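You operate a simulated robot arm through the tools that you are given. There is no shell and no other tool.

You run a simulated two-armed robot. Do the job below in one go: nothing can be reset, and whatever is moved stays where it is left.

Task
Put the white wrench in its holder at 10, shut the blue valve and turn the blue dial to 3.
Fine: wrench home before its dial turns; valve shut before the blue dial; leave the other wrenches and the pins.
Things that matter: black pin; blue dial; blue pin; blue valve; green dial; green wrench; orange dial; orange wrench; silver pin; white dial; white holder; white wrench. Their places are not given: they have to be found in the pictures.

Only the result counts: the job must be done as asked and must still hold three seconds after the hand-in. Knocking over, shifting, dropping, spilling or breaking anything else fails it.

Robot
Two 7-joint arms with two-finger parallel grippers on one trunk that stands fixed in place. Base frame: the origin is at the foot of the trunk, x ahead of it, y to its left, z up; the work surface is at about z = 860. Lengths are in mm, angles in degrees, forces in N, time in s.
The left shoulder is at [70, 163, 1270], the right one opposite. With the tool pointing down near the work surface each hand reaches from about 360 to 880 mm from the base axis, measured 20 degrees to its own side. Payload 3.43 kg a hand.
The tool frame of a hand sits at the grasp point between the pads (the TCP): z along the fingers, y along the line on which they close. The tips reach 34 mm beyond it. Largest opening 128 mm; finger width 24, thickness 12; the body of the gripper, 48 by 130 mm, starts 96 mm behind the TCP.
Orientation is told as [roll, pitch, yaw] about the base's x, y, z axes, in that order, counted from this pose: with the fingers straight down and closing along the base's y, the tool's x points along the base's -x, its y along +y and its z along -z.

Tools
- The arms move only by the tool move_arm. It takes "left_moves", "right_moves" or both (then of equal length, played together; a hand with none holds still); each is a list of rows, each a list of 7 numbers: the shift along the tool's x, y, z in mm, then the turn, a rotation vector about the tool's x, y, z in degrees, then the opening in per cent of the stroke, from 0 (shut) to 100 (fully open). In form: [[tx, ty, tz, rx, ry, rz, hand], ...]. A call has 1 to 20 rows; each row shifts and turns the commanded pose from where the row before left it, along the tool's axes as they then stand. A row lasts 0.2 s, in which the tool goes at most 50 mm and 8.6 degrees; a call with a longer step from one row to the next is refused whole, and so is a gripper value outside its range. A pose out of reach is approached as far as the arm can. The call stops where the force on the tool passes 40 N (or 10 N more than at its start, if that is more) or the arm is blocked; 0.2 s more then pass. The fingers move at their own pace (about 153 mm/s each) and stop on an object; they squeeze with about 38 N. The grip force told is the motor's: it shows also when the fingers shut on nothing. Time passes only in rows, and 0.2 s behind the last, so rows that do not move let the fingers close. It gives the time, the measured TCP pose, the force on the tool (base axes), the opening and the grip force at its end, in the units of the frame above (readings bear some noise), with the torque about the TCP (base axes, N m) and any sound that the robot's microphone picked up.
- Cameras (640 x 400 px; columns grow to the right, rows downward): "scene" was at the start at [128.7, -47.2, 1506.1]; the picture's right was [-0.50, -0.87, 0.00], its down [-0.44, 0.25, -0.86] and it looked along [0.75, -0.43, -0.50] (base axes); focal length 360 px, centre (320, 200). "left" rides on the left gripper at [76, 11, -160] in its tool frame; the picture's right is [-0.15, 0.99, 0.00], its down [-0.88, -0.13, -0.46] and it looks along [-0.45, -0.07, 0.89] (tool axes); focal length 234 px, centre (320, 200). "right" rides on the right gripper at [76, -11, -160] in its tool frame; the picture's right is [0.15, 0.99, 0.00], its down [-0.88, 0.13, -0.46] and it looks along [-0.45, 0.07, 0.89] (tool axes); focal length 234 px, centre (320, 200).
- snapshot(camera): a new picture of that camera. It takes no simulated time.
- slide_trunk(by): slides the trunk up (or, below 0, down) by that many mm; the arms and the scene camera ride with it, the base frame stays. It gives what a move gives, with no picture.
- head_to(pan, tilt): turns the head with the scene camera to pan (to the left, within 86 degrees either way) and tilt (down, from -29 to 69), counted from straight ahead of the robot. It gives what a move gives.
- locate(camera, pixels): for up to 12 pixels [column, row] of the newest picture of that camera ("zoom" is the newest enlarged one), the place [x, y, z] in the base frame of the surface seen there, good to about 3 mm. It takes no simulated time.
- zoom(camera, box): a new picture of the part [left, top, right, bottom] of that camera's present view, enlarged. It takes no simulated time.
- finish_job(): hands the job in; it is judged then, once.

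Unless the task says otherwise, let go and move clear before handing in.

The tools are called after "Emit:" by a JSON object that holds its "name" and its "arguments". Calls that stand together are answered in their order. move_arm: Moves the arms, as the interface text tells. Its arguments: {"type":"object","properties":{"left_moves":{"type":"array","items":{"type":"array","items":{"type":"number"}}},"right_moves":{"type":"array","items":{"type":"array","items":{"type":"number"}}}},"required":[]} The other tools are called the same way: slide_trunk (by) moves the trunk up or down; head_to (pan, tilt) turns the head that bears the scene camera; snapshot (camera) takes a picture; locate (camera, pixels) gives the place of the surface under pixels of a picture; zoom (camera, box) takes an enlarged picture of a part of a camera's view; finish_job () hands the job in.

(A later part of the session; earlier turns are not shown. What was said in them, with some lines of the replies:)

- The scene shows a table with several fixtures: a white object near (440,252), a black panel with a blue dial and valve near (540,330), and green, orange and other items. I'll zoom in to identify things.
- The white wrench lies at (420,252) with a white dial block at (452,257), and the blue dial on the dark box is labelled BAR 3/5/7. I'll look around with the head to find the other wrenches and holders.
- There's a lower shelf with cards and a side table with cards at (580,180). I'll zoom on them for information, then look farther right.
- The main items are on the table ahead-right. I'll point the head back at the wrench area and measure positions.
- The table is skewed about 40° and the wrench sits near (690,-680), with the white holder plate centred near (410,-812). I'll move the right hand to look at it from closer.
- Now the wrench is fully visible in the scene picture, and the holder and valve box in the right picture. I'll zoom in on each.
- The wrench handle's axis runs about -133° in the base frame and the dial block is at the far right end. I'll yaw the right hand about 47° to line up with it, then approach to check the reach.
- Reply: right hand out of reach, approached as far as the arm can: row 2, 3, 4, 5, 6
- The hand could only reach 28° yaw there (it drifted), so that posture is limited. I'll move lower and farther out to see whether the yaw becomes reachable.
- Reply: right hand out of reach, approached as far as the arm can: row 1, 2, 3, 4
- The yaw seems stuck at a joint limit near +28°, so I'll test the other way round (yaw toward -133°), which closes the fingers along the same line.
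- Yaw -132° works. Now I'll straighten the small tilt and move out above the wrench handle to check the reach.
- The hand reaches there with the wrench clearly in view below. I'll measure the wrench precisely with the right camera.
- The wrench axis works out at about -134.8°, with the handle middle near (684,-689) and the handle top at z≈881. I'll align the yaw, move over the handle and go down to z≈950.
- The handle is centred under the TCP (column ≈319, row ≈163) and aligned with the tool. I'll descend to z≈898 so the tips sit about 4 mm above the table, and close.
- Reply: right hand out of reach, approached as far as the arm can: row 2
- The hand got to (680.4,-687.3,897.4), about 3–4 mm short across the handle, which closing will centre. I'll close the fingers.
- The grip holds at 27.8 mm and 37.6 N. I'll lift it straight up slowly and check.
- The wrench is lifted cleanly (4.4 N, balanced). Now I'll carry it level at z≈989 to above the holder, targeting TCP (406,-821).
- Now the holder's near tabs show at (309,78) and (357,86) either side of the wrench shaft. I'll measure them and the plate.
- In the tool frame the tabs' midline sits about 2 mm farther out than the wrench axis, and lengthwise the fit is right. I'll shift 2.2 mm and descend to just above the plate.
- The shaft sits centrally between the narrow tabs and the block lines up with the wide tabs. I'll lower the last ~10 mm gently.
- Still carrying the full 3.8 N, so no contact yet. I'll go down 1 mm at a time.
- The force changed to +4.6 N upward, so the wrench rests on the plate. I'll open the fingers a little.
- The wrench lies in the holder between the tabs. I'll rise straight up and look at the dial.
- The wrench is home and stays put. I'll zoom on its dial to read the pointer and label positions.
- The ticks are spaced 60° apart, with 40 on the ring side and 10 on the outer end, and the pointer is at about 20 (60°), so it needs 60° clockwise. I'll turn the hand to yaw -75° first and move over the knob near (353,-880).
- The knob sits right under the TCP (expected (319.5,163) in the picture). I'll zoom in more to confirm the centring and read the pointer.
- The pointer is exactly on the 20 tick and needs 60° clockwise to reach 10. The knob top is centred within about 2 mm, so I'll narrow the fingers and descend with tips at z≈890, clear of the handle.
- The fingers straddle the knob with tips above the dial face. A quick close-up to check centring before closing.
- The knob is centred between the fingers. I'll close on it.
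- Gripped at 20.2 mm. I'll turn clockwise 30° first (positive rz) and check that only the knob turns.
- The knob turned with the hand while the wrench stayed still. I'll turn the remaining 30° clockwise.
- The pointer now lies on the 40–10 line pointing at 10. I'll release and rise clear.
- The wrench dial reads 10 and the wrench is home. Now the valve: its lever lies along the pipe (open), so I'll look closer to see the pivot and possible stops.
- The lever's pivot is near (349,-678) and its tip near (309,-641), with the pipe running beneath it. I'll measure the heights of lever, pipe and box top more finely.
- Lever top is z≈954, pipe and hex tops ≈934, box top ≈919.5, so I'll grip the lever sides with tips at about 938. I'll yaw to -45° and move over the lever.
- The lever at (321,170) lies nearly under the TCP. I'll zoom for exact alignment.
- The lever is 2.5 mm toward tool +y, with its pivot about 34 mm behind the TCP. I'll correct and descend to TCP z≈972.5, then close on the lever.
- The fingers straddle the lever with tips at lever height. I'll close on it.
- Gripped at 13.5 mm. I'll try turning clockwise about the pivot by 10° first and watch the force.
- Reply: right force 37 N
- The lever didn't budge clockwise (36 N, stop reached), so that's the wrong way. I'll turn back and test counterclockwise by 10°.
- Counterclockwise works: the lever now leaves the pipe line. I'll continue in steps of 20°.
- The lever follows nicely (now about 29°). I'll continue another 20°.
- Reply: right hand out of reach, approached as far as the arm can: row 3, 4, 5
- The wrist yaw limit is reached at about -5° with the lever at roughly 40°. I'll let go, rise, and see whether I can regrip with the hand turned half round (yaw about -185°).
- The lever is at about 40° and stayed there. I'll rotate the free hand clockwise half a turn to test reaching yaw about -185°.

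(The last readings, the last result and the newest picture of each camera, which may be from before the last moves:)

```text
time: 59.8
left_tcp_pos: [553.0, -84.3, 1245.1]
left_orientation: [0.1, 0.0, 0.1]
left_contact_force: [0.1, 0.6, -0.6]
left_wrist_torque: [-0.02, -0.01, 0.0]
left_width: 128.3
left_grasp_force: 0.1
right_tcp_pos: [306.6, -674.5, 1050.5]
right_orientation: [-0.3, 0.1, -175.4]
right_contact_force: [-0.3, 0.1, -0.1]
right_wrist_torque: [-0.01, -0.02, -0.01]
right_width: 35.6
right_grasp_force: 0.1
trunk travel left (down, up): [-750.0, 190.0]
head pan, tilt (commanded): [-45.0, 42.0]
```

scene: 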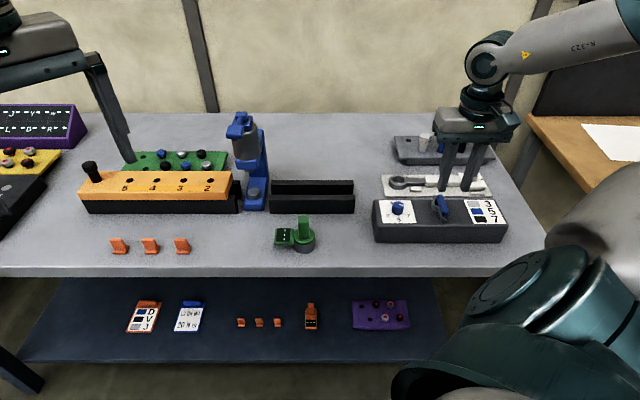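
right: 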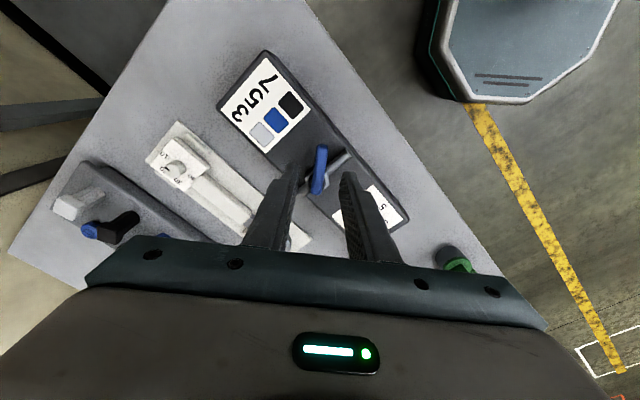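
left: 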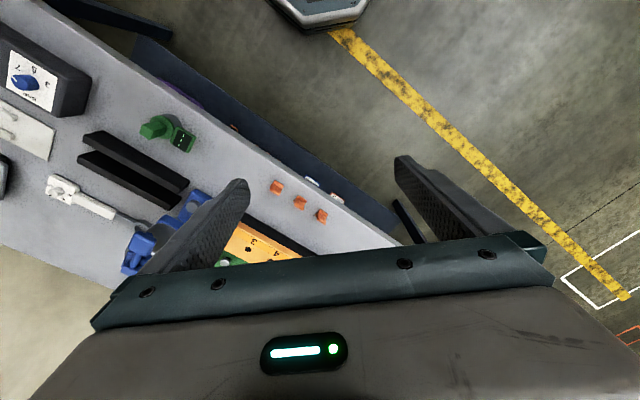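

Yaw -175° is reachable. I'll go another 10° and look at the lever from this side.

Emit:
{"name": "move_arm", "arguments": {"right_moves": [[0, 0, 0, 0, 0, 5, 28], [0, 0, 0, 0, 0, 5, 28], [0, 0, 0, 0, 0, 0, 28]]}}

Emit:
{"name": "snapshot", "arguments": {"camera": "right"}}

Emit:
{"name": "zoom", "arguments": {"camera": "right", "box": [260, 100, 380, 220]}}

```text
time: 60.6
left_tcp_pos: [552.4, -85.0, 1244.5]
left_orientation: [0.0, 0.0, 0.0]
left_contact_force: [0.5, 0.5, -0.6]
left_wrist_torque: [0.0, 0.01, 0.0]
left_width: 128.0
left_grasp_force: 0.0
right_tcp_pos: [306.0, -674.5, 1049.6]
right_orientation: [-0.3, 0.1, 174.8]
right_contact_force: [0.0, 0.8, -0.3]
right_wrist_torque: [0.01, 0.0, 0.02]
right_width: 36.1
right_grasp_force: 0.1
trunk travel left (down, up): [-750.0, 190.0]
head pan, tilt (commanded): [-45.0, 42.0]
```

```text
taken
```

right: 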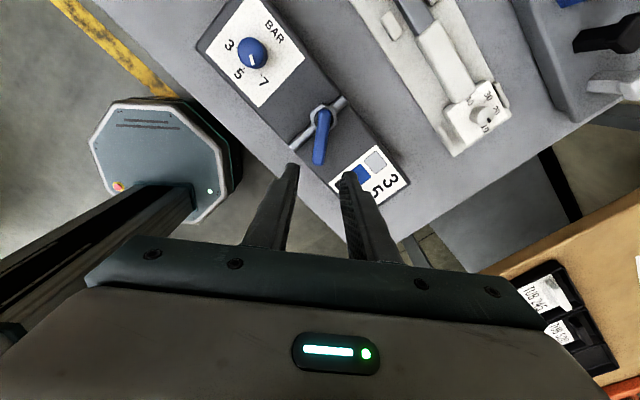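

```text
3.33 times, centred on (320, 160) of right
```

zoom: 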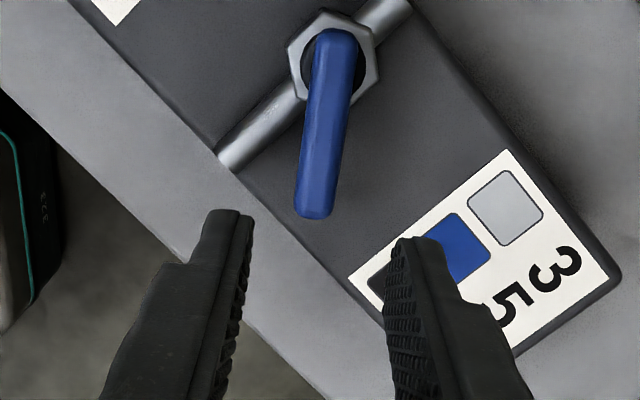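

The lever is well in view and lies along the tool axis, pivot about 39 mm ahead in tool +x. I'll shift 4 mm, descend to z≈973 and grip it.

Emit:
{"name": "move_arm", "arguments": {"right_moves": [[4, 0.3, 16, 0, 0, 0, 28], [0, 0, 20, 0, 0, 0, 28], [0, 0, 20, 0, 0, 0, 28], [0, 0, 14, 0, 0, 0, 28], [0, 0, 6, 0, 0, 0, 28], [0, 0, 0, 0, 0, 0, 28]]}}

Emit:
{"name": "zoom", "arguments": {"camera": "right", "box": [260, 100, 380, 220]}}

Emit:
{"name": "zoom", "arguments": {"camera": "scene", "box": [370, 160, 510, 250]}}

```text
time: 62.0
left_tcp_pos: [552.3, -85.5, 1244.8]
left_orientation: [-0.1, 0.0, 0.0]
left_contact_force: [-0.1, 0.6, 0.1]
left_wrist_torque: [-0.02, 0.02, -0.02]
left_width: 127.8
left_grasp_force: 0.1
right_tcp_pos: [309.9, -675.8, 972.9]
right_orientation: [-0.2, 0.1, 174.8]
right_contact_force: [0.0, 1.0, -0.1]
right_wrist_torque: [0.0, 0.01, 0.01]
right_width: 35.9
right_grasp_force: 0.1
trunk travel left (down, up): [-750.0, 190.0]
head pan, tilt (commanded): [-45.0, 42.0]
```

```text
3.33 times, centred on (320, 160) of right
```

zoom: 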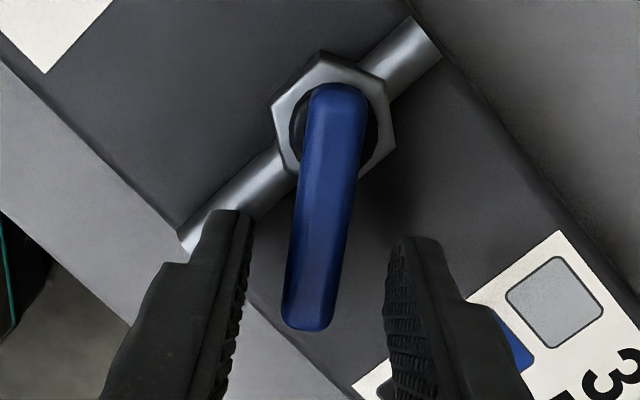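

```text
4.44 times, centred on (440, 205) of scene
```

zoom: 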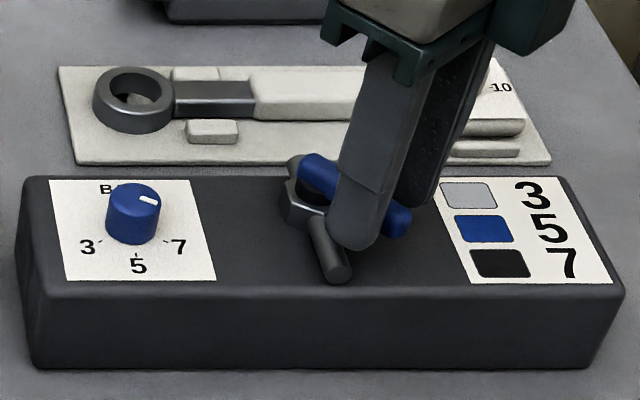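

The fingers straddle the lever properly. I'll close and turn counterclockwise 24°.

Emit:
{"name": "move_arm", "arguments": {"right_moves": [[0, 0, 0, 0, 0, 0, 20], [0, 0, 0, 0, 0, 0, 12], [0, 0, 0, 0, 0, 0, 6], [0, 0, 0, 0, 0, 0, 3], [0, 0, 0, 0, 0, 0, 3]]}}

Emit:
{"name": "move_arm", "arguments": {"right_moves": [[0.08, 2.4, 0, 0, 0, -4, 3], [0.08, 2.4, 0, 0, 0, -4, 3], [0.08, 2.4, 0, 0, 0, -4, 3], [0.08, 2.4, 0, 0, 0, -4, 3], [0.08, 2.4, 0, 0, 0, -4, 3], [0.08, 2.4, 0, 0, 0, -4, 3], [0, 0, 0, 0, 0, 0, 3]]}}

Emit:
{"name": "zoom", "arguments": {"camera": "right", "box": [260, 100, 380, 220]}}

```text
time: 63.2
left_tcp_pos: [551.5, -84.1, 1244.4]
left_orientation: [-0.1, 0.0, 0.0]
left_contact_force: [-0.3, -0.2, -0.3]
left_wrist_torque: [-0.04, 0.01, 0.0]
left_width: 128.1
left_grasp_force: 0.0
right_tcp_pos: [311.5, -674.1, 973.1]
right_orientation: [-0.3, 0.0, 174.7]
right_contact_force: [-1.0, 10.0, -5.3]
right_wrist_torque: [-0.06, -0.48, 0.31]
right_width: 13.8
right_grasp_force: 45.0
trunk travel left (down, up): [-750.0, 190.0]
head pan, tilt (commanded): [-45.0, 42.0]
```

```text
time: 64.8
left_tcp_pos: [553.3, -84.0, 1244.7]
left_orientation: [-0.1, 0.1, 0.0]
left_contact_force: [-0.4, 0.8, 0.1]
left_wrist_torque: [-0.02, -0.02, -0.02]
left_width: 128.0
left_grasp_force: 0.0
right_tcp_pos: [313.7, -688.0, 973.2]
right_orientation: [-0.4, 0.1, -161.1]
right_contact_force: [-0.4, 21.6, -17.3]
right_wrist_torque: [-0.15, 0.5, 0.68]
right_width: 13.7
right_grasp_force: 45.2
trunk travel left (down, up): [-750.0, 190.0]
head pan, tilt (commanded): [-45.0, 42.0]
```

```text
3.33 times, centred on (320, 160) of right
```

zoom: 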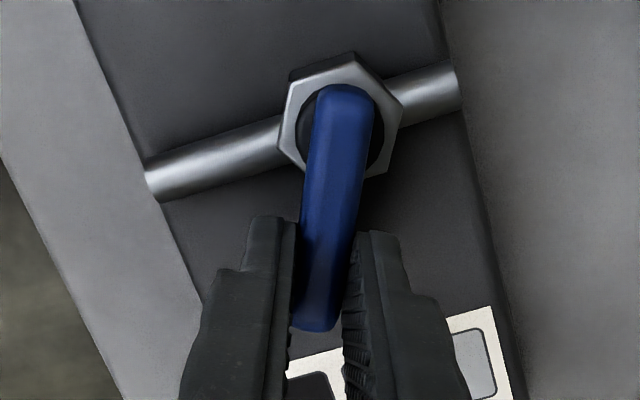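

The lever is now near 64°. I'll turn the remaining 26°.

Emit:
{"name": "move_arm", "arguments": {"right_moves": [[0.08, 2.4, 0, 0, 0, -4, 3], [0.08, 2.4, 0, 0, 0, -4, 3], [0.08, 2.4, 0, 0, 0, -4, 3], [0.08, 2.4, 0, 0, 0, -4, 3], [0.08, 2.4, 0, 0, 0, -4, 3], [0.08, 2.4, 0, 0, 0, -4, 3], [0, 0, 0, 0, 0, 0, 3]]}}

Emit:
{"name": "zoom", "arguments": {"camera": "right", "box": [260, 100, 380, 220]}}

```text
time: 66.4
left_tcp_pos: [552.4, -85.5, 1244.8]
left_orientation: [-0.1, 0.1, 0.0]
left_contact_force: [-0.1, -0.2, 0.2]
left_wrist_torque: [-0.01, -0.02, 0.01]
left_width: 127.9
left_grasp_force: 0.1
right_tcp_pos: [320.5, -699.8, 973.2]
right_orientation: [-0.4, 0.2, -137.1]
right_contact_force: [-5.1, 27.6, -27.3]
right_wrist_torque: [-0.21, 0.27, 0.81]
right_width: 13.6
right_grasp_force: 44.7
trunk travel left (down, up): [-750.0, 190.0]
head pan, tilt (commanded): [-45.0, 42.0]
```

```text
3.33 times, centred on (320, 160) of right
```

zoom: 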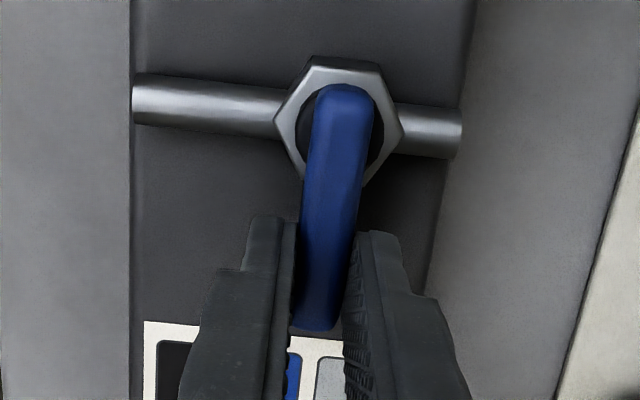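

The lever is nearly perpendicular to the pipe (about 88°). A small further nudge to reach the closed stop.

Emit:
{"name": "move_arm", "arguments": {"right_moves": [[0.04, 1.2, 0.5, 0, 0, -2, 3], [0.04, 1.2, 0.5, 0, 0, -2, 3], [0, 0, 0, 0, 0, 0, 3]]}}

Emit:
{"name": "zoom", "arguments": {"camera": "right", "box": [260, 100, 380, 220]}}

```text
time: 67.2
left_tcp_pos: [552.3, -84.3, 1243.3]
left_orientation: [0.0, 0.0, 0.0]
left_contact_force: [0.0, -0.1, -0.3]
left_wrist_torque: [-0.01, 0.0, 0.02]
left_width: 128.1
left_grasp_force: 0.1
right_tcp_pos: [320.4, -702.2, 971.9]
right_orientation: [-0.1, 0.3, -133.2]
right_contact_force: [-7.4, 28.3, -23.1]
right_wrist_torque: [0.41, 0.26, -0.85]
right_width: 13.5
right_grasp_force: 45.0
trunk travel left (down, up): [-750.0, 190.0]
head pan, tilt (commanded): [-45.0, 42.0]
```

```text
3.33 times, centred on (320, 160) of right
```

zoom: 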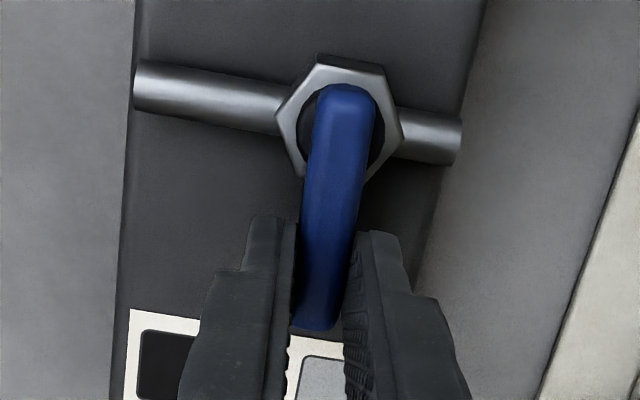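

The z-torque reversed sign (to -0.85), suggesting the lever has met its stop. I'll release, rise and check.

Emit:
{"name": "move_arm", "arguments": {"right_moves": [[0, 0, 0, 0, 0, 0, 15], [0, 0, 0, 0, 0, 0, 28], [0, 0, 0, 0, 0, 0, 28], [0, 0, -15, 0, 0, 0, 28], [0, 0, -30, 0, 0, 0, 28], [0, 0, -35, 0, 0, 0, 28], [0, 0, 0, 0, 0, 0, 28]]}}

Emit:
{"name": "snapshot", "arguments": {"camera": "right"}}

Emit:
{"name": "zoom", "arguments": {"camera": "right", "box": [230, 60, 410, 240]}}

Emit:
{"name": "zoom", "arguments": {"camera": "scene", "box": [370, 160, 510, 250]}}

```text
time: 68.8
left_tcp_pos: [553.1, -86.5, 1244.3]
left_orientation: [0.1, 0.0, 0.1]
left_contact_force: [-1.0, -0.2, 0.1]
left_wrist_torque: [-0.01, 0.0, 0.01]
left_width: 127.9
left_grasp_force: 0.0
right_tcp_pos: [321.1, -703.8, 1051.8]
right_orientation: [0.0, 0.3, -133.2]
right_contact_force: [0.3, -0.1, -0.7]
right_wrist_torque: [0.02, 0.02, 0.03]
right_width: 35.7
right_grasp_force: 0.1
trunk travel left (down, up): [-750.0, 190.0]
head pan, tilt (commanded): [-45.0, 42.0]
```

```text
taken
```

right: 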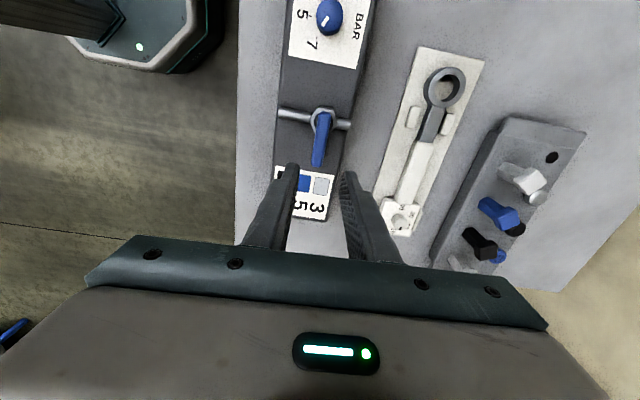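

```text
2.22 times, centred on (320, 150) of right
```

zoom: 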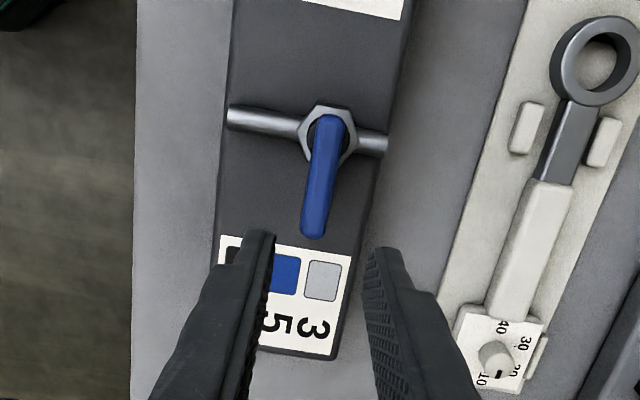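

```text
4.44 times, centred on (440, 205) of scene
```

zoom: 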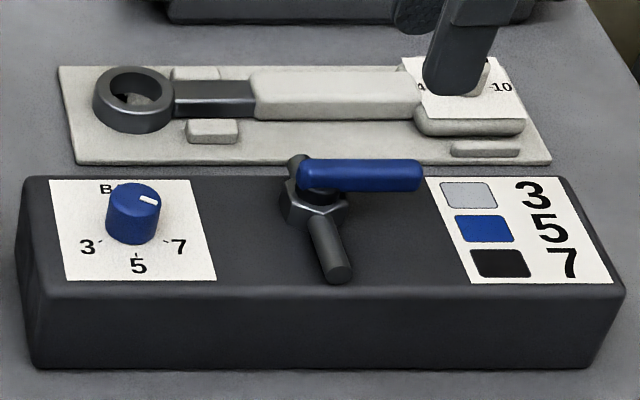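

The lever is now perpendicular to the pipe (about 90°), so the valve is shut. Next is the blue dial; I'll locate it and view it from above.

Emit:
{"name": "zoom", "arguments": {"camera": "scene", "box": [375, 190, 425, 225]}}

Emit:
{"name": "locate", "arguments": {"camera": "zoom", "pixels": [[290, 130], [270, 130], [330, 130], [300, 110], [300, 160], [300, 230], [160, 300], [500, 300], [340, 330]]}}

Emit:
{"name": "zoom", "arguments": {"camera": "right", "box": [270, 0, 390, 80]}}

Emit:
{"name": "locate", "arguments": {"camera": "zoom", "pixels": [[320, 90], [300, 70], [330, 100], [200, 200]]}}

```text
11.43 times, centred on (400, 208) of scene
```

zoom: 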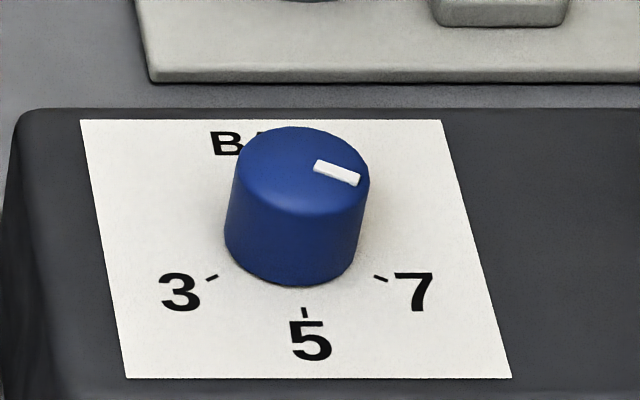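

```text
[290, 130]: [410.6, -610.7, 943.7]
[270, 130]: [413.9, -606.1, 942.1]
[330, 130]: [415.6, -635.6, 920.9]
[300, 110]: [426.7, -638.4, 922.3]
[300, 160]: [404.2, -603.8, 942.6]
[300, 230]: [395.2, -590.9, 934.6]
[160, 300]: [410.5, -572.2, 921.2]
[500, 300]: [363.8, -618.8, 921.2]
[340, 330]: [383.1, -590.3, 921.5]
```

```text
5.00 times, centred on (330, 40) of right
```

zoom: 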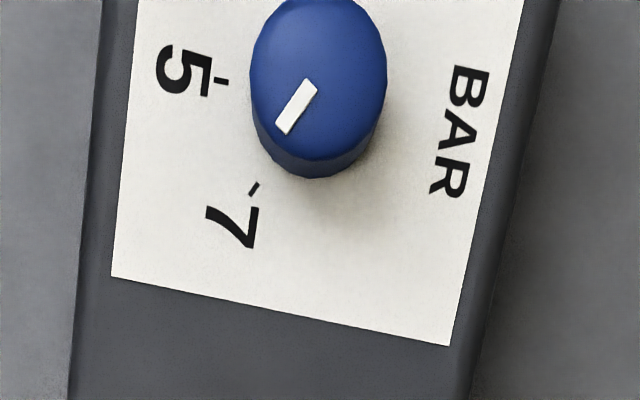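

```text
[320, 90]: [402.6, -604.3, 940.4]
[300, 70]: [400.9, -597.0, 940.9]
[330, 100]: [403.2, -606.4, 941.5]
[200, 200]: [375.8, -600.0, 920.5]
```

The pointer is on 7 (mark pointing at the 7 tick), the knob centre is near (403,-603) with its top at z≈942, and it needs 120° clockwise past 5 to 3. I'll yaw to -35° and move above it.

Emit:
{"name": "move_arm", "arguments": {"right_moves": [[0, 0, 0, 0, 0, -8.2, 40], [0, 0, 0, 0, 0, -8.2, 40], [0, 0, 0, 0, 0, -8.2, 40], [0, 0, 0, 0, 0, -8.2, 40], [0, 0, 0, 0, 0, -8.2, 40], [0, 0, 0, 0, 0, -8.2, 40], [0, 0, 0, 0, 0, -8.2, 40], [0, 0, 0, 0, 0, -8.2, 40], [0, 0, 0, 0, 0, -8.2, 40], [0, 0, 0, 0, 0, -8.2, 40], [0, 0, 0, 0, 0, -8.2, 40], [0, 0, 0, 0, 0, -8, 40], [-3.1, 43.2, 7, 0, 0, 0, 40], [-3.1, 43.2, 10, 0, 0, 0, 40], [-3, 43.2, 10, 0, 0, 0, 40], [0, 0, 0, 0, 0, 0, 40]]}}

Emit:
{"name": "snapshot", "arguments": {"camera": "right"}}

Emit:
{"name": "zoom", "arguments": {"camera": "right", "box": [270, 110, 370, 210]}}

```text
time: 72.2
left_tcp_pos: [552.2, -85.9, 1244.0]
left_orientation: [0.1, 0.1, 0.0]
left_contact_force: [-0.2, -0.5, -0.4]
left_wrist_torque: [-0.01, -0.02, -0.01]
left_width: 128.0
left_grasp_force: 0.1
right_tcp_pos: [403.7, -602.9, 1026.3]
right_orientation: [0.2, 0.0, -35.1]
right_contact_force: [0.3, 0.3, 0.0]
right_wrist_torque: [-0.01, -0.02, 0.02]
right_width: 51.4
right_grasp_force: 0.2
trunk travel left (down, up): [-750.0, 190.0]
head pan, tilt (commanded): [-45.0, 42.0]
```

```text
taken
```

right: 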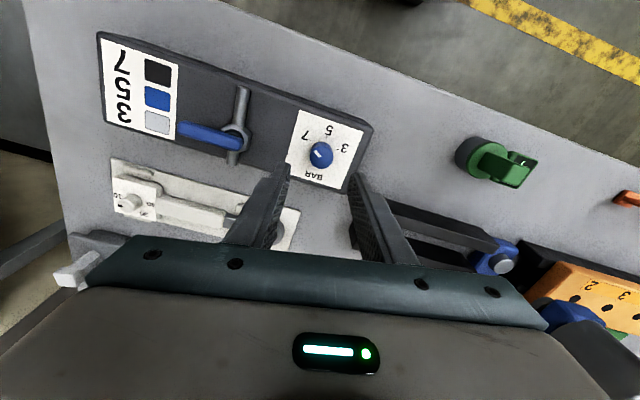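

```text
4.00 times, centred on (320, 160) of right
```

zoom: 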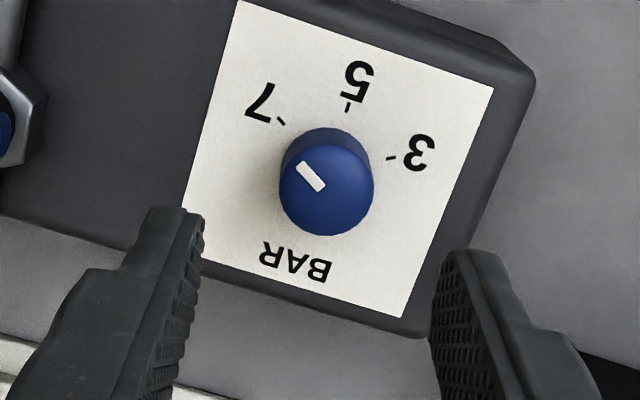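

The knob is about 2–3 mm off in tool x and y. I'll check the nearby rail heights before descending.

Emit:
{"name": "snapshot", "arguments": {"camera": "scene"}}

Emit:
{"name": "locate", "arguments": {"camera": "scene", "pixels": [[352, 196], [352, 183], [345, 197], [375, 202], [380, 200]]}}

Emit:
{"name": "zoom", "arguments": {"camera": "scene", "box": [320, 150, 460, 250]}}

```text
taken
```

scene: 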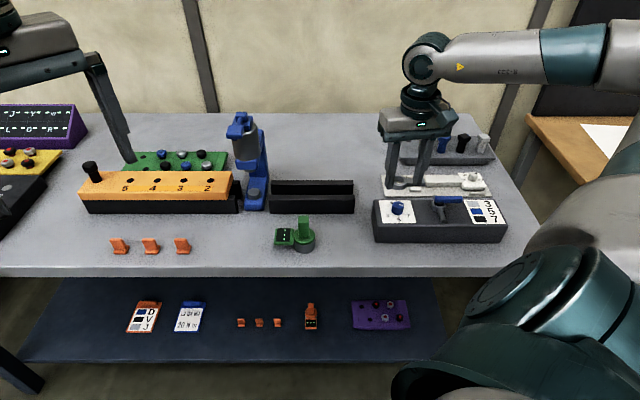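

```text
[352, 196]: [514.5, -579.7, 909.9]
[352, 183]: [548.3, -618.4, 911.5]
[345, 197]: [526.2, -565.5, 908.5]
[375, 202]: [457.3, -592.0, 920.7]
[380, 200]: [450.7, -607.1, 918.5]
```

```text
4.00 times, centred on (390, 200) of scene
```

zoom: 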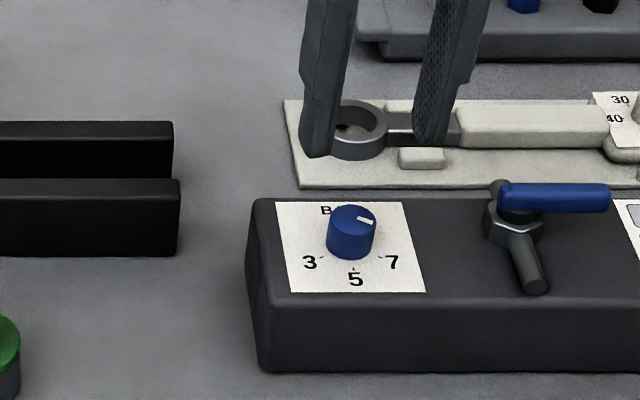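

The rails' tops (z≈910) are well below my tips at 926 and far away. I'll correct the position and descend to z≈960.

Emit:
{"name": "move_arm", "arguments": {"right_moves": [[2.5, 2, 10, 0, 0, 0, 40], [0, 0, 20, 0, 0, 0, 40], [0, 0, 20, 0, 0, 0, 40], [0, 0, 12, 0, 0, 0, 40], [0, 0, 4, 0, 0, 0, 40], [0, 0, 0, 0, 0, 0, 40]]}}

Emit:
{"name": "zoom", "arguments": {"camera": "right", "box": [270, 130, 370, 230]}}

Emit:
{"name": "zoom", "arguments": {"camera": "scene", "box": [360, 160, 460, 240]}}

```text
time: 73.6
left_tcp_pos: [553.1, -84.9, 1245.3]
left_orientation: [-0.1, 0.0, 0.0]
left_contact_force: [0.1, 0.2, -0.5]
left_wrist_torque: [0.02, -0.01, 0.02]
left_width: 128.1
left_grasp_force: 0.1
right_tcp_pos: [402.6, -598.3, 960.6]
right_orientation: [0.2, 0.0, -35.0]
right_contact_force: [0.0, -0.5, 0.0]
right_wrist_torque: [-0.02, -0.01, 0.01]
right_width: 51.3
right_grasp_force: 0.1
trunk travel left (down, up): [-750.0, 190.0]
head pan, tilt (commanded): [-45.0, 42.0]
```

```text
4.00 times, centred on (320, 180) of right
```

zoom: 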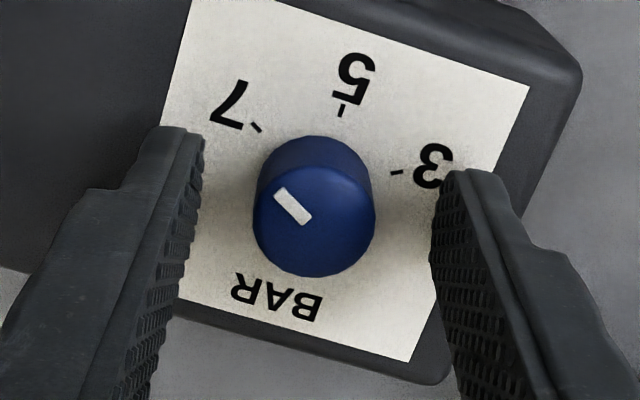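

```text
5.00 times, centred on (410, 200) of scene
```

zoom: 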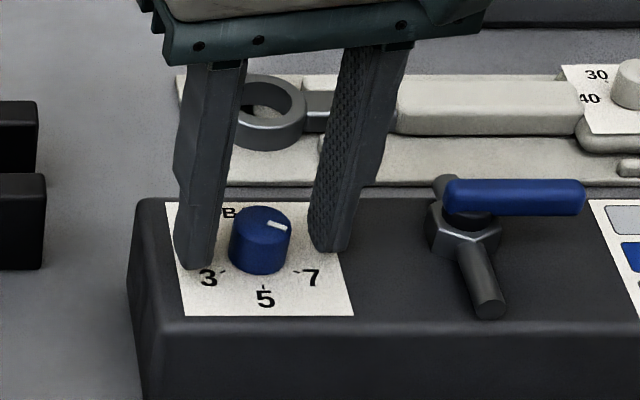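

The knob is within about 1 mm of the grip centre. I'll close on it.

Emit:
{"name": "move_arm", "arguments": {"right_moves": [[-0.7, -0.3, 0, 0, 0, 0, 32], [0, 0, 0, 0, 0, 0, 24], [0, 0, 0, 0, 0, 0, 18], [0, 0, 0, 0, 0, 0, 12], [0, 0, 0, 0, 0, 0, 10], [0, 0, 0, 0, 0, 0, 10]]}}

Emit:
{"name": "zoom", "arguments": {"camera": "right", "box": [270, 130, 370, 230]}}

```text
time: 75.0
left_tcp_pos: [553.4, -86.5, 1244.4]
left_orientation: [0.0, 0.0, 0.0]
left_contact_force: [-0.5, 0.0, -0.4]
left_wrist_torque: [-0.01, 0.0, -0.01]
left_width: 127.8
left_grasp_force: 0.0
right_tcp_pos: [401.1, -600.7, 960.9]
right_orientation: [0.2, 0.1, -35.0]
right_contact_force: [-2.4, -5.3, 1.2]
right_wrist_torque: [-0.21, 0.36, 0.03]
right_width: 25.5
right_grasp_force: 45.2
trunk travel left (down, up): [-750.0, 190.0]
head pan, tilt (commanded): [-45.0, 42.0]
```

```text
4.00 times, centred on (320, 180) of right
```

zoom: 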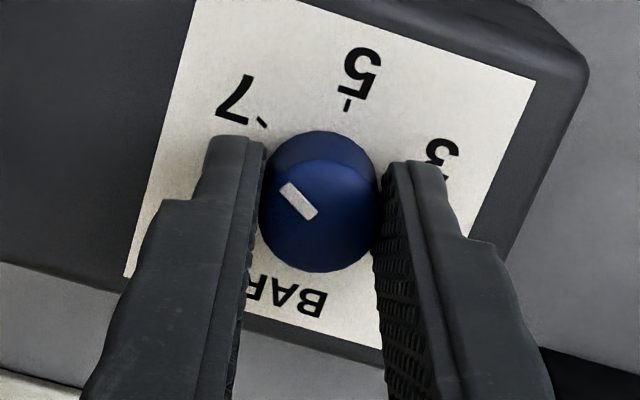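

Gripped at 25.5 mm. I'll turn clockwise 40° first and check the pointer follows.

Emit:
{"name": "move_arm", "arguments": {"right_moves": [[0, -0.5, 0, 0, 0, 4, 10], [0, 0, 0, 0, 0, 4, 10], [0, 0, 0, 0, 0, 4, 10], [0, 0, 0, 0, 0, 4, 10], [0, 0, 0, 0, 0, 4, 10], [0, 0, 0, 0, 0, 4, 10], [0, 0, 0, 0, 0, 4, 10], [0, 0, 0, 0, 0, 4, 10], [0, 0, 0, 0, 0, 4, 10], [0, 0, 0, 0, 0, 4, 10], [0, 0, 0, 0, 0, 0, 10]]}}

Emit:
{"name": "zoom", "arguments": {"camera": "right", "box": [270, 130, 370, 230]}}

```text
time: 77.4
left_tcp_pos: [552.5, -85.0, 1244.6]
left_orientation: [-0.1, 0.0, 0.0]
left_contact_force: [0.4, 0.6, -0.3]
left_wrist_torque: [0.0, 0.02, 0.02]
left_width: 128.0
left_grasp_force: 0.0
right_tcp_pos: [402.9, -600.9, 960.3]
right_orientation: [0.2, 0.2, -75.0]
right_contact_force: [0.1, 2.3, -3.4]
right_wrist_torque: [0.79, 0.38, 0.01]
right_width: 25.3
right_grasp_force: 44.8
trunk travel left (down, up): [-750.0, 190.0]
head pan, tilt (commanded): [-45.0, 42.0]
```

```text
4.00 times, centred on (320, 180) of right
```

zoom: 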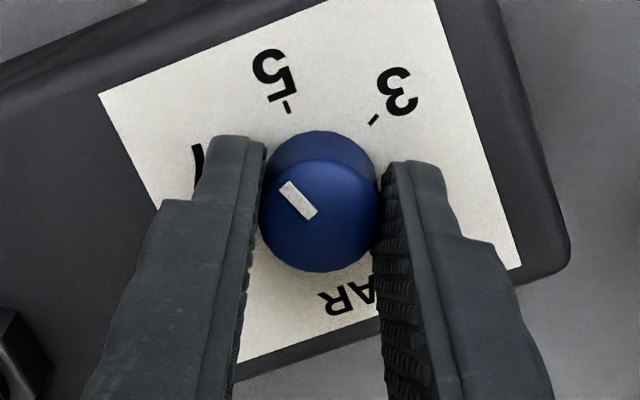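

The knob turns with the hand and little force. I'll turn another 68° and then check before the final bit.

Emit:
{"name": "move_arm", "arguments": {"right_moves": [[0, 0, 0, 0, 0, 4, 10], [0, 0, 0, 0, 0, 4, 10], [0, 0, 0, 0, 0, 4, 10], [0, 0, 0, 0, 0, 4, 10], [0, 0, 0, 0, 0, 4, 10], [0, 0, 0, 0, 0, 4, 10], [0, 0, 0, 0, 0, 4, 10], [0, 0, 0, 0, 0, 4, 10], [0, 0, 0, 0, 0, 4, 10], [0, 0, 0, 0, 0, 4, 10], [0, 0, 0, 0, 0, 4, 10], [0, 0, 0, 0, 0, 4, 10], [0, 0, 0, 0, 0, 4, 10], [0, 0, 0, 0, 0, 4, 10], [0, 0, 0, 0, 0, 4, 10], [0, 0, 0, 0, 0, 4, 10], [0, 0, 0, 0, 0, 4, 10], [0, 0, 0, 0, 0, 0, 10]]}}

Emit:
{"name": "zoom", "arguments": {"camera": "right", "box": [270, 130, 370, 230]}}

```text
time: 81.2
left_tcp_pos: [553.8, -84.9, 1244.4]
left_orientation: [0.0, 0.1, 0.0]
left_contact_force: [-0.4, 0.1, -0.2]
left_wrist_torque: [0.01, 0.0, 0.0]
left_width: 128.1
left_grasp_force: 0.1
right_tcp_pos: [404.2, -600.8, 959.5]
right_orientation: [-0.1, 0.2, -143.0]
right_contact_force: [5.2, -3.9, 0.2]
right_wrist_torque: [0.07, -0.47, -0.02]
right_width: 25.3
right_grasp_force: 45.4
trunk travel left (down, up): [-750.0, 190.0]
head pan, tilt (commanded): [-45.0, 42.0]
```

```text
4.00 times, centred on (320, 180) of right
```

zoom: 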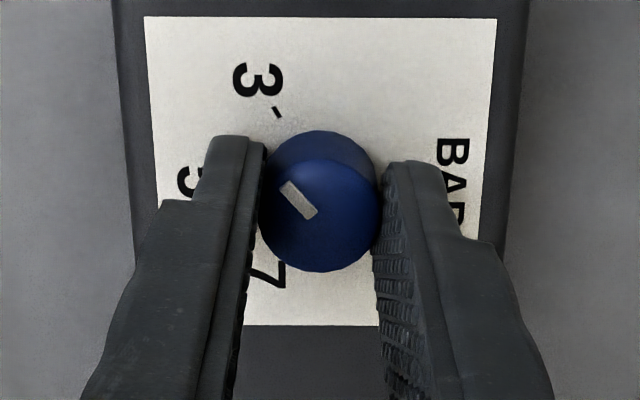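

Another 12° will bring the pointer onto the 3 tick. I'll finish that turn.

Emit:
{"name": "move_arm", "arguments": {"right_moves": [[0, 0, 0, 0, 0, 4, 10], [0, 0, 0, 0, 0, 4, 10], [0, 0, 0, 0, 0, 4, 10], [0, 0, 0, 0, 0, 0, 10]]}}

Emit:
{"name": "zoom", "arguments": {"camera": "right", "box": [270, 130, 370, 230]}}

```text
time: 82.2
left_tcp_pos: [553.2, -86.5, 1245.3]
left_orientation: [0.0, 0.1, 0.1]
left_contact_force: [-0.5, -0.3, 1.3]
left_wrist_torque: [0.0, 0.04, 0.03]
left_width: 128.0
left_grasp_force: 0.0
right_tcp_pos: [405.1, -601.2, 960.8]
right_orientation: [-0.3, 0.3, -155.1]
right_contact_force: [8.2, -3.6, 1.9]
right_wrist_torque: [-0.06, -0.55, 0.65]
right_width: 25.1
right_grasp_force: 44.7
trunk travel left (down, up): [-750.0, 190.0]
head pan, tilt (commanded): [-45.0, 42.0]
```

```text
4.00 times, centred on (320, 180) of right
```

zoom: 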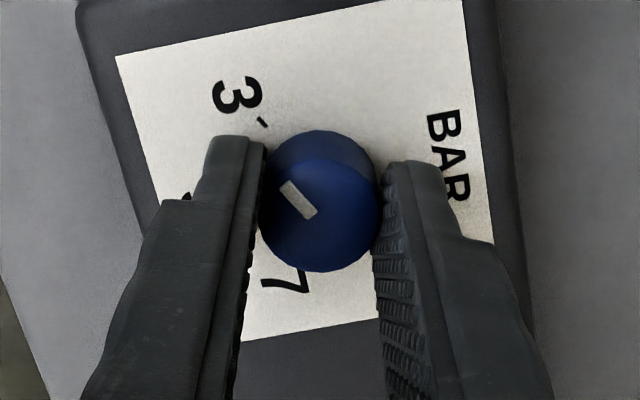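

The 3 tick is now at (262,122), exactly where the 7 tick stood at the start of the turn, so the pointer is on 3. I'll release and rise.

Emit:
{"name": "move_arm", "arguments": {"right_moves": [[0, 0, 0, 0, 0, 0, 24], [0, 0, 0, 0, 0, 0, 34], [0, 0, 0, 0, 0, 0, 40], [0, 0, 0, 0, 0, 0, 40], [0, 0, -15, 0, 0, 0, 40], [0, 0, -30, 0, 0, 0, 40], [0, 0, -40, 0, 0, 0, 40], [0, 0, 0, 0, 0, 0, 40]]}}

Emit:
{"name": "snapshot", "arguments": {"camera": "right"}}

Emit:
{"name": "zoom", "arguments": {"camera": "right", "box": [270, 110, 370, 210]}}

Emit:
{"name": "zoom", "arguments": {"camera": "scene", "box": [375, 190, 425, 225]}}

Emit:
{"name": "zoom", "arguments": {"camera": "scene", "box": [360, 130, 520, 250]}}

```text
time: 84.0
left_tcp_pos: [552.8, -85.9, 1244.3]
left_orientation: [0.0, 0.0, 0.1]
left_contact_force: [0.4, 0.1, -0.1]
left_wrist_torque: [0.03, 0.01, 0.0]
left_width: 128.2
left_grasp_force: 0.0
right_tcp_pos: [403.2, -603.6, 1046.1]
right_orientation: [-0.2, 0.2, -154.9]
right_contact_force: [-0.2, 0.2, -0.5]
right_wrist_torque: [0.01, 0.02, -0.01]
right_width: 51.1
right_grasp_force: 0.1
trunk travel left (down, up): [-750.0, 190.0]
head pan, tilt (commanded): [-45.0, 42.0]
```

```text
taken
```

right: 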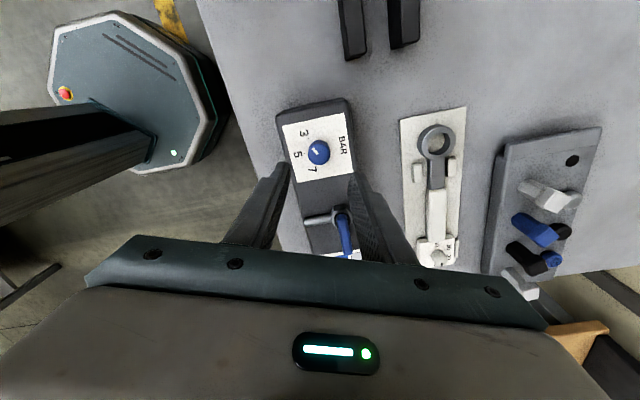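

```text
4.00 times, centred on (320, 160) of right
```

zoom: 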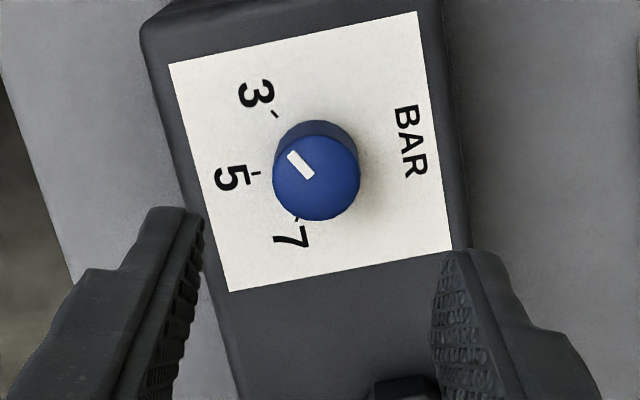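

```text
11.43 times, centred on (400, 208) of scene
```

zoom: 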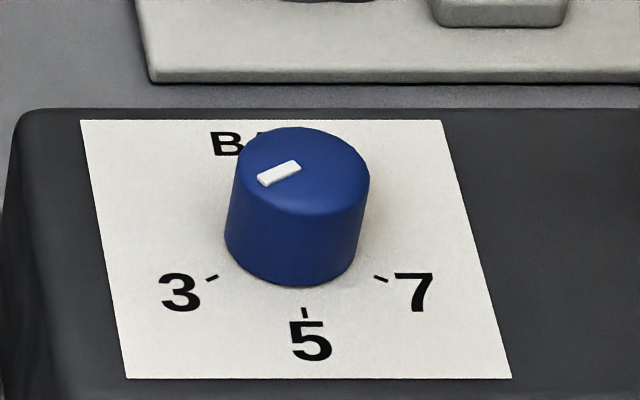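

```text
3.33 times, centred on (440, 190) of scene
```

zoom: 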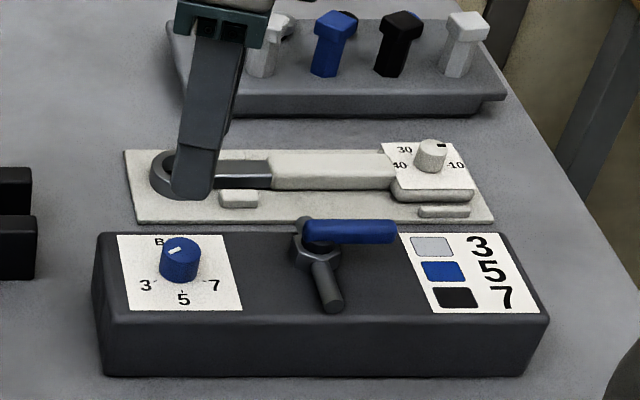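

The blue pointer aligns with the 3 tick, the valve lever is across the pipe, and the wrench dial still reads 10. I'll raise the hand clear and take a last look.

Emit:
{"name": "move_arm", "arguments": {"right_moves": [[0, 0, -40, 0, 0, 0, 40], [0, 0, -40, 0, 0, 0, 40], [0, 0, -40, 0, 0, 0, 40], [0, 0, 0, 0, 0, 0, 40], [0, 0, 0, 0, 0, 0, 40]]}}

Emit:
{"name": "snapshot", "arguments": {"camera": "right"}}

Emit:
{"name": "snapshot", "arguments": {"camera": "scene"}}

Emit:
{"name": "zoom", "arguments": {"camera": "scene", "box": [360, 120, 520, 250]}}

Emit:
{"name": "zoom", "arguments": {"camera": "right", "box": [250, 80, 550, 260]}}

```text
time: 85.2
left_tcp_pos: [552.5, -85.7, 1244.1]
left_orientation: [0.0, 0.0, -0.1]
left_contact_force: [0.2, 0.4, -0.3]
left_wrist_torque: [-0.01, -0.02, -0.01]
left_width: 128.0
left_grasp_force: 0.1
right_tcp_pos: [403.9, -600.2, 1165.3]
right_orientation: [-0.2, 0.2, -155.1]
right_contact_force: [-0.6, -0.3, 1.6]
right_wrist_torque: [0.04, -0.04, 0.0]
right_width: 51.1
right_grasp_force: 0.0
trunk travel left (down, up): [-750.0, 190.0]
head pan, tilt (commanded): [-45.0, 42.0]
```

```text
taken
```

right: 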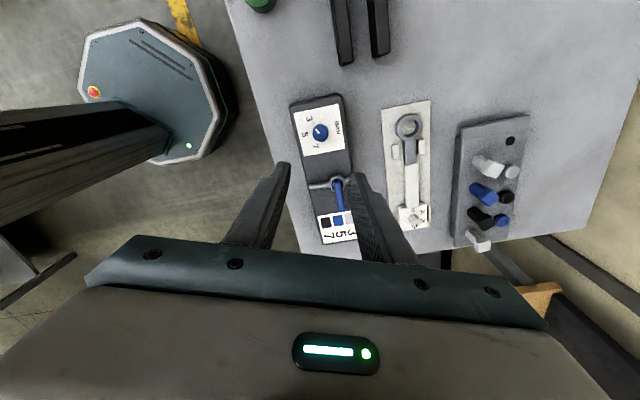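

```text
taken
```

scene: 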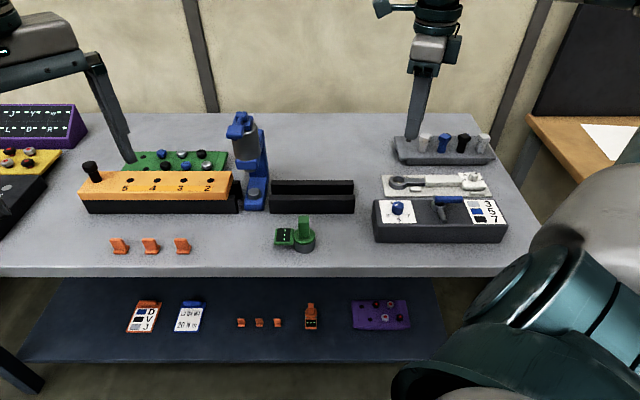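

```text
3.08 times, centred on (440, 185) of scene
```

zoom: 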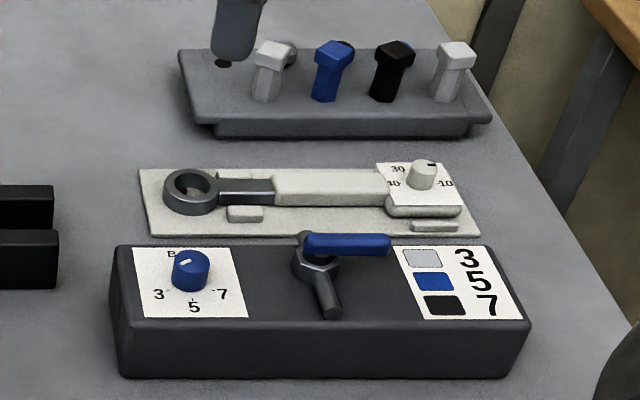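

```text
2.13 times, centred on (400, 170) of right
```

zoom: 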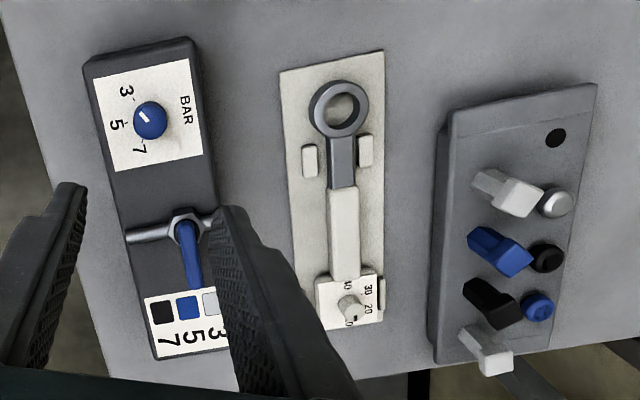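

Everything looks right from here. I'll do a close check that the wrench lies flat and inside the tabs of the holder.

Emit:
{"name": "zoom", "arguments": {"camera": "right", "box": [375, 95, 445, 240]}}

Emit:
{"name": "zoom", "arguments": {"camera": "scene", "box": [375, 165, 505, 210]}}

Emit:
{"name": "locate", "arguments": {"camera": "zoom", "pixels": [[75, 95], [130, 85], [180, 95], [250, 92], [330, 95], [405, 130], [490, 140], [450, 130], [200, 140], [470, 160], [60, 130], [300, 140]]}}

```text
2.76 times, centred on (410, 168) of right
```

zoom: 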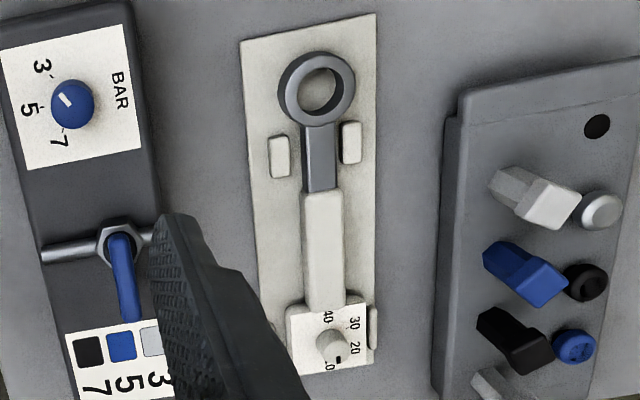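

```text
4.92 times, centred on (440, 188) of scene
```

zoom: 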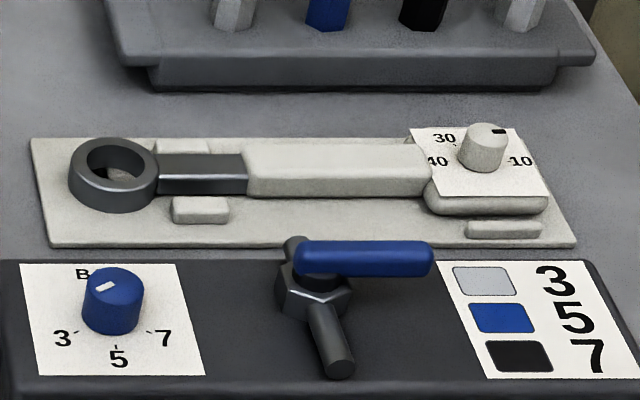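

```text
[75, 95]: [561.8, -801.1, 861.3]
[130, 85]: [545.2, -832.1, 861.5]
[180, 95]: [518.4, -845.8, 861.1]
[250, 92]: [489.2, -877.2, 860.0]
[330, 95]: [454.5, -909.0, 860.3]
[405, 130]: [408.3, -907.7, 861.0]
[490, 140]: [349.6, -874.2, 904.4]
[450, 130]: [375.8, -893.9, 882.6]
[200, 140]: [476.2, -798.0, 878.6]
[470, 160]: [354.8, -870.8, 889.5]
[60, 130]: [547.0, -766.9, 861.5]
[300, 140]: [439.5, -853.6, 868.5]
```

The wrench lies flat between both tab pairs with its dial on 10. The valve lever is across the pipe, the blue pointer is on 3, and the hand is clear, so I'm handing in.

Emit:
{"name": "finish_job", "arguments": {}}

```text
The job is handed in.
```

The job is done and handed in; I haven't been told the verdict.

- **White wrench:** it lies flat in the white holder, between both pairs of tabs. I turned its dial to 10 only after it was home.
- **Blue valve:** the lever now sits across the pipe, about 90° from where it started. It only turns counterclockwise. I first tried clockwise, which met the stop at about 36 N, and nothing moved.
- **Blue dial:** I turned it from 7 to 3 after the valve was shut. The pointer sits within about 2° of the 3 mark.

I did not touch the other wrenches or the pins, and the right hand was raised clear before the hand-in.
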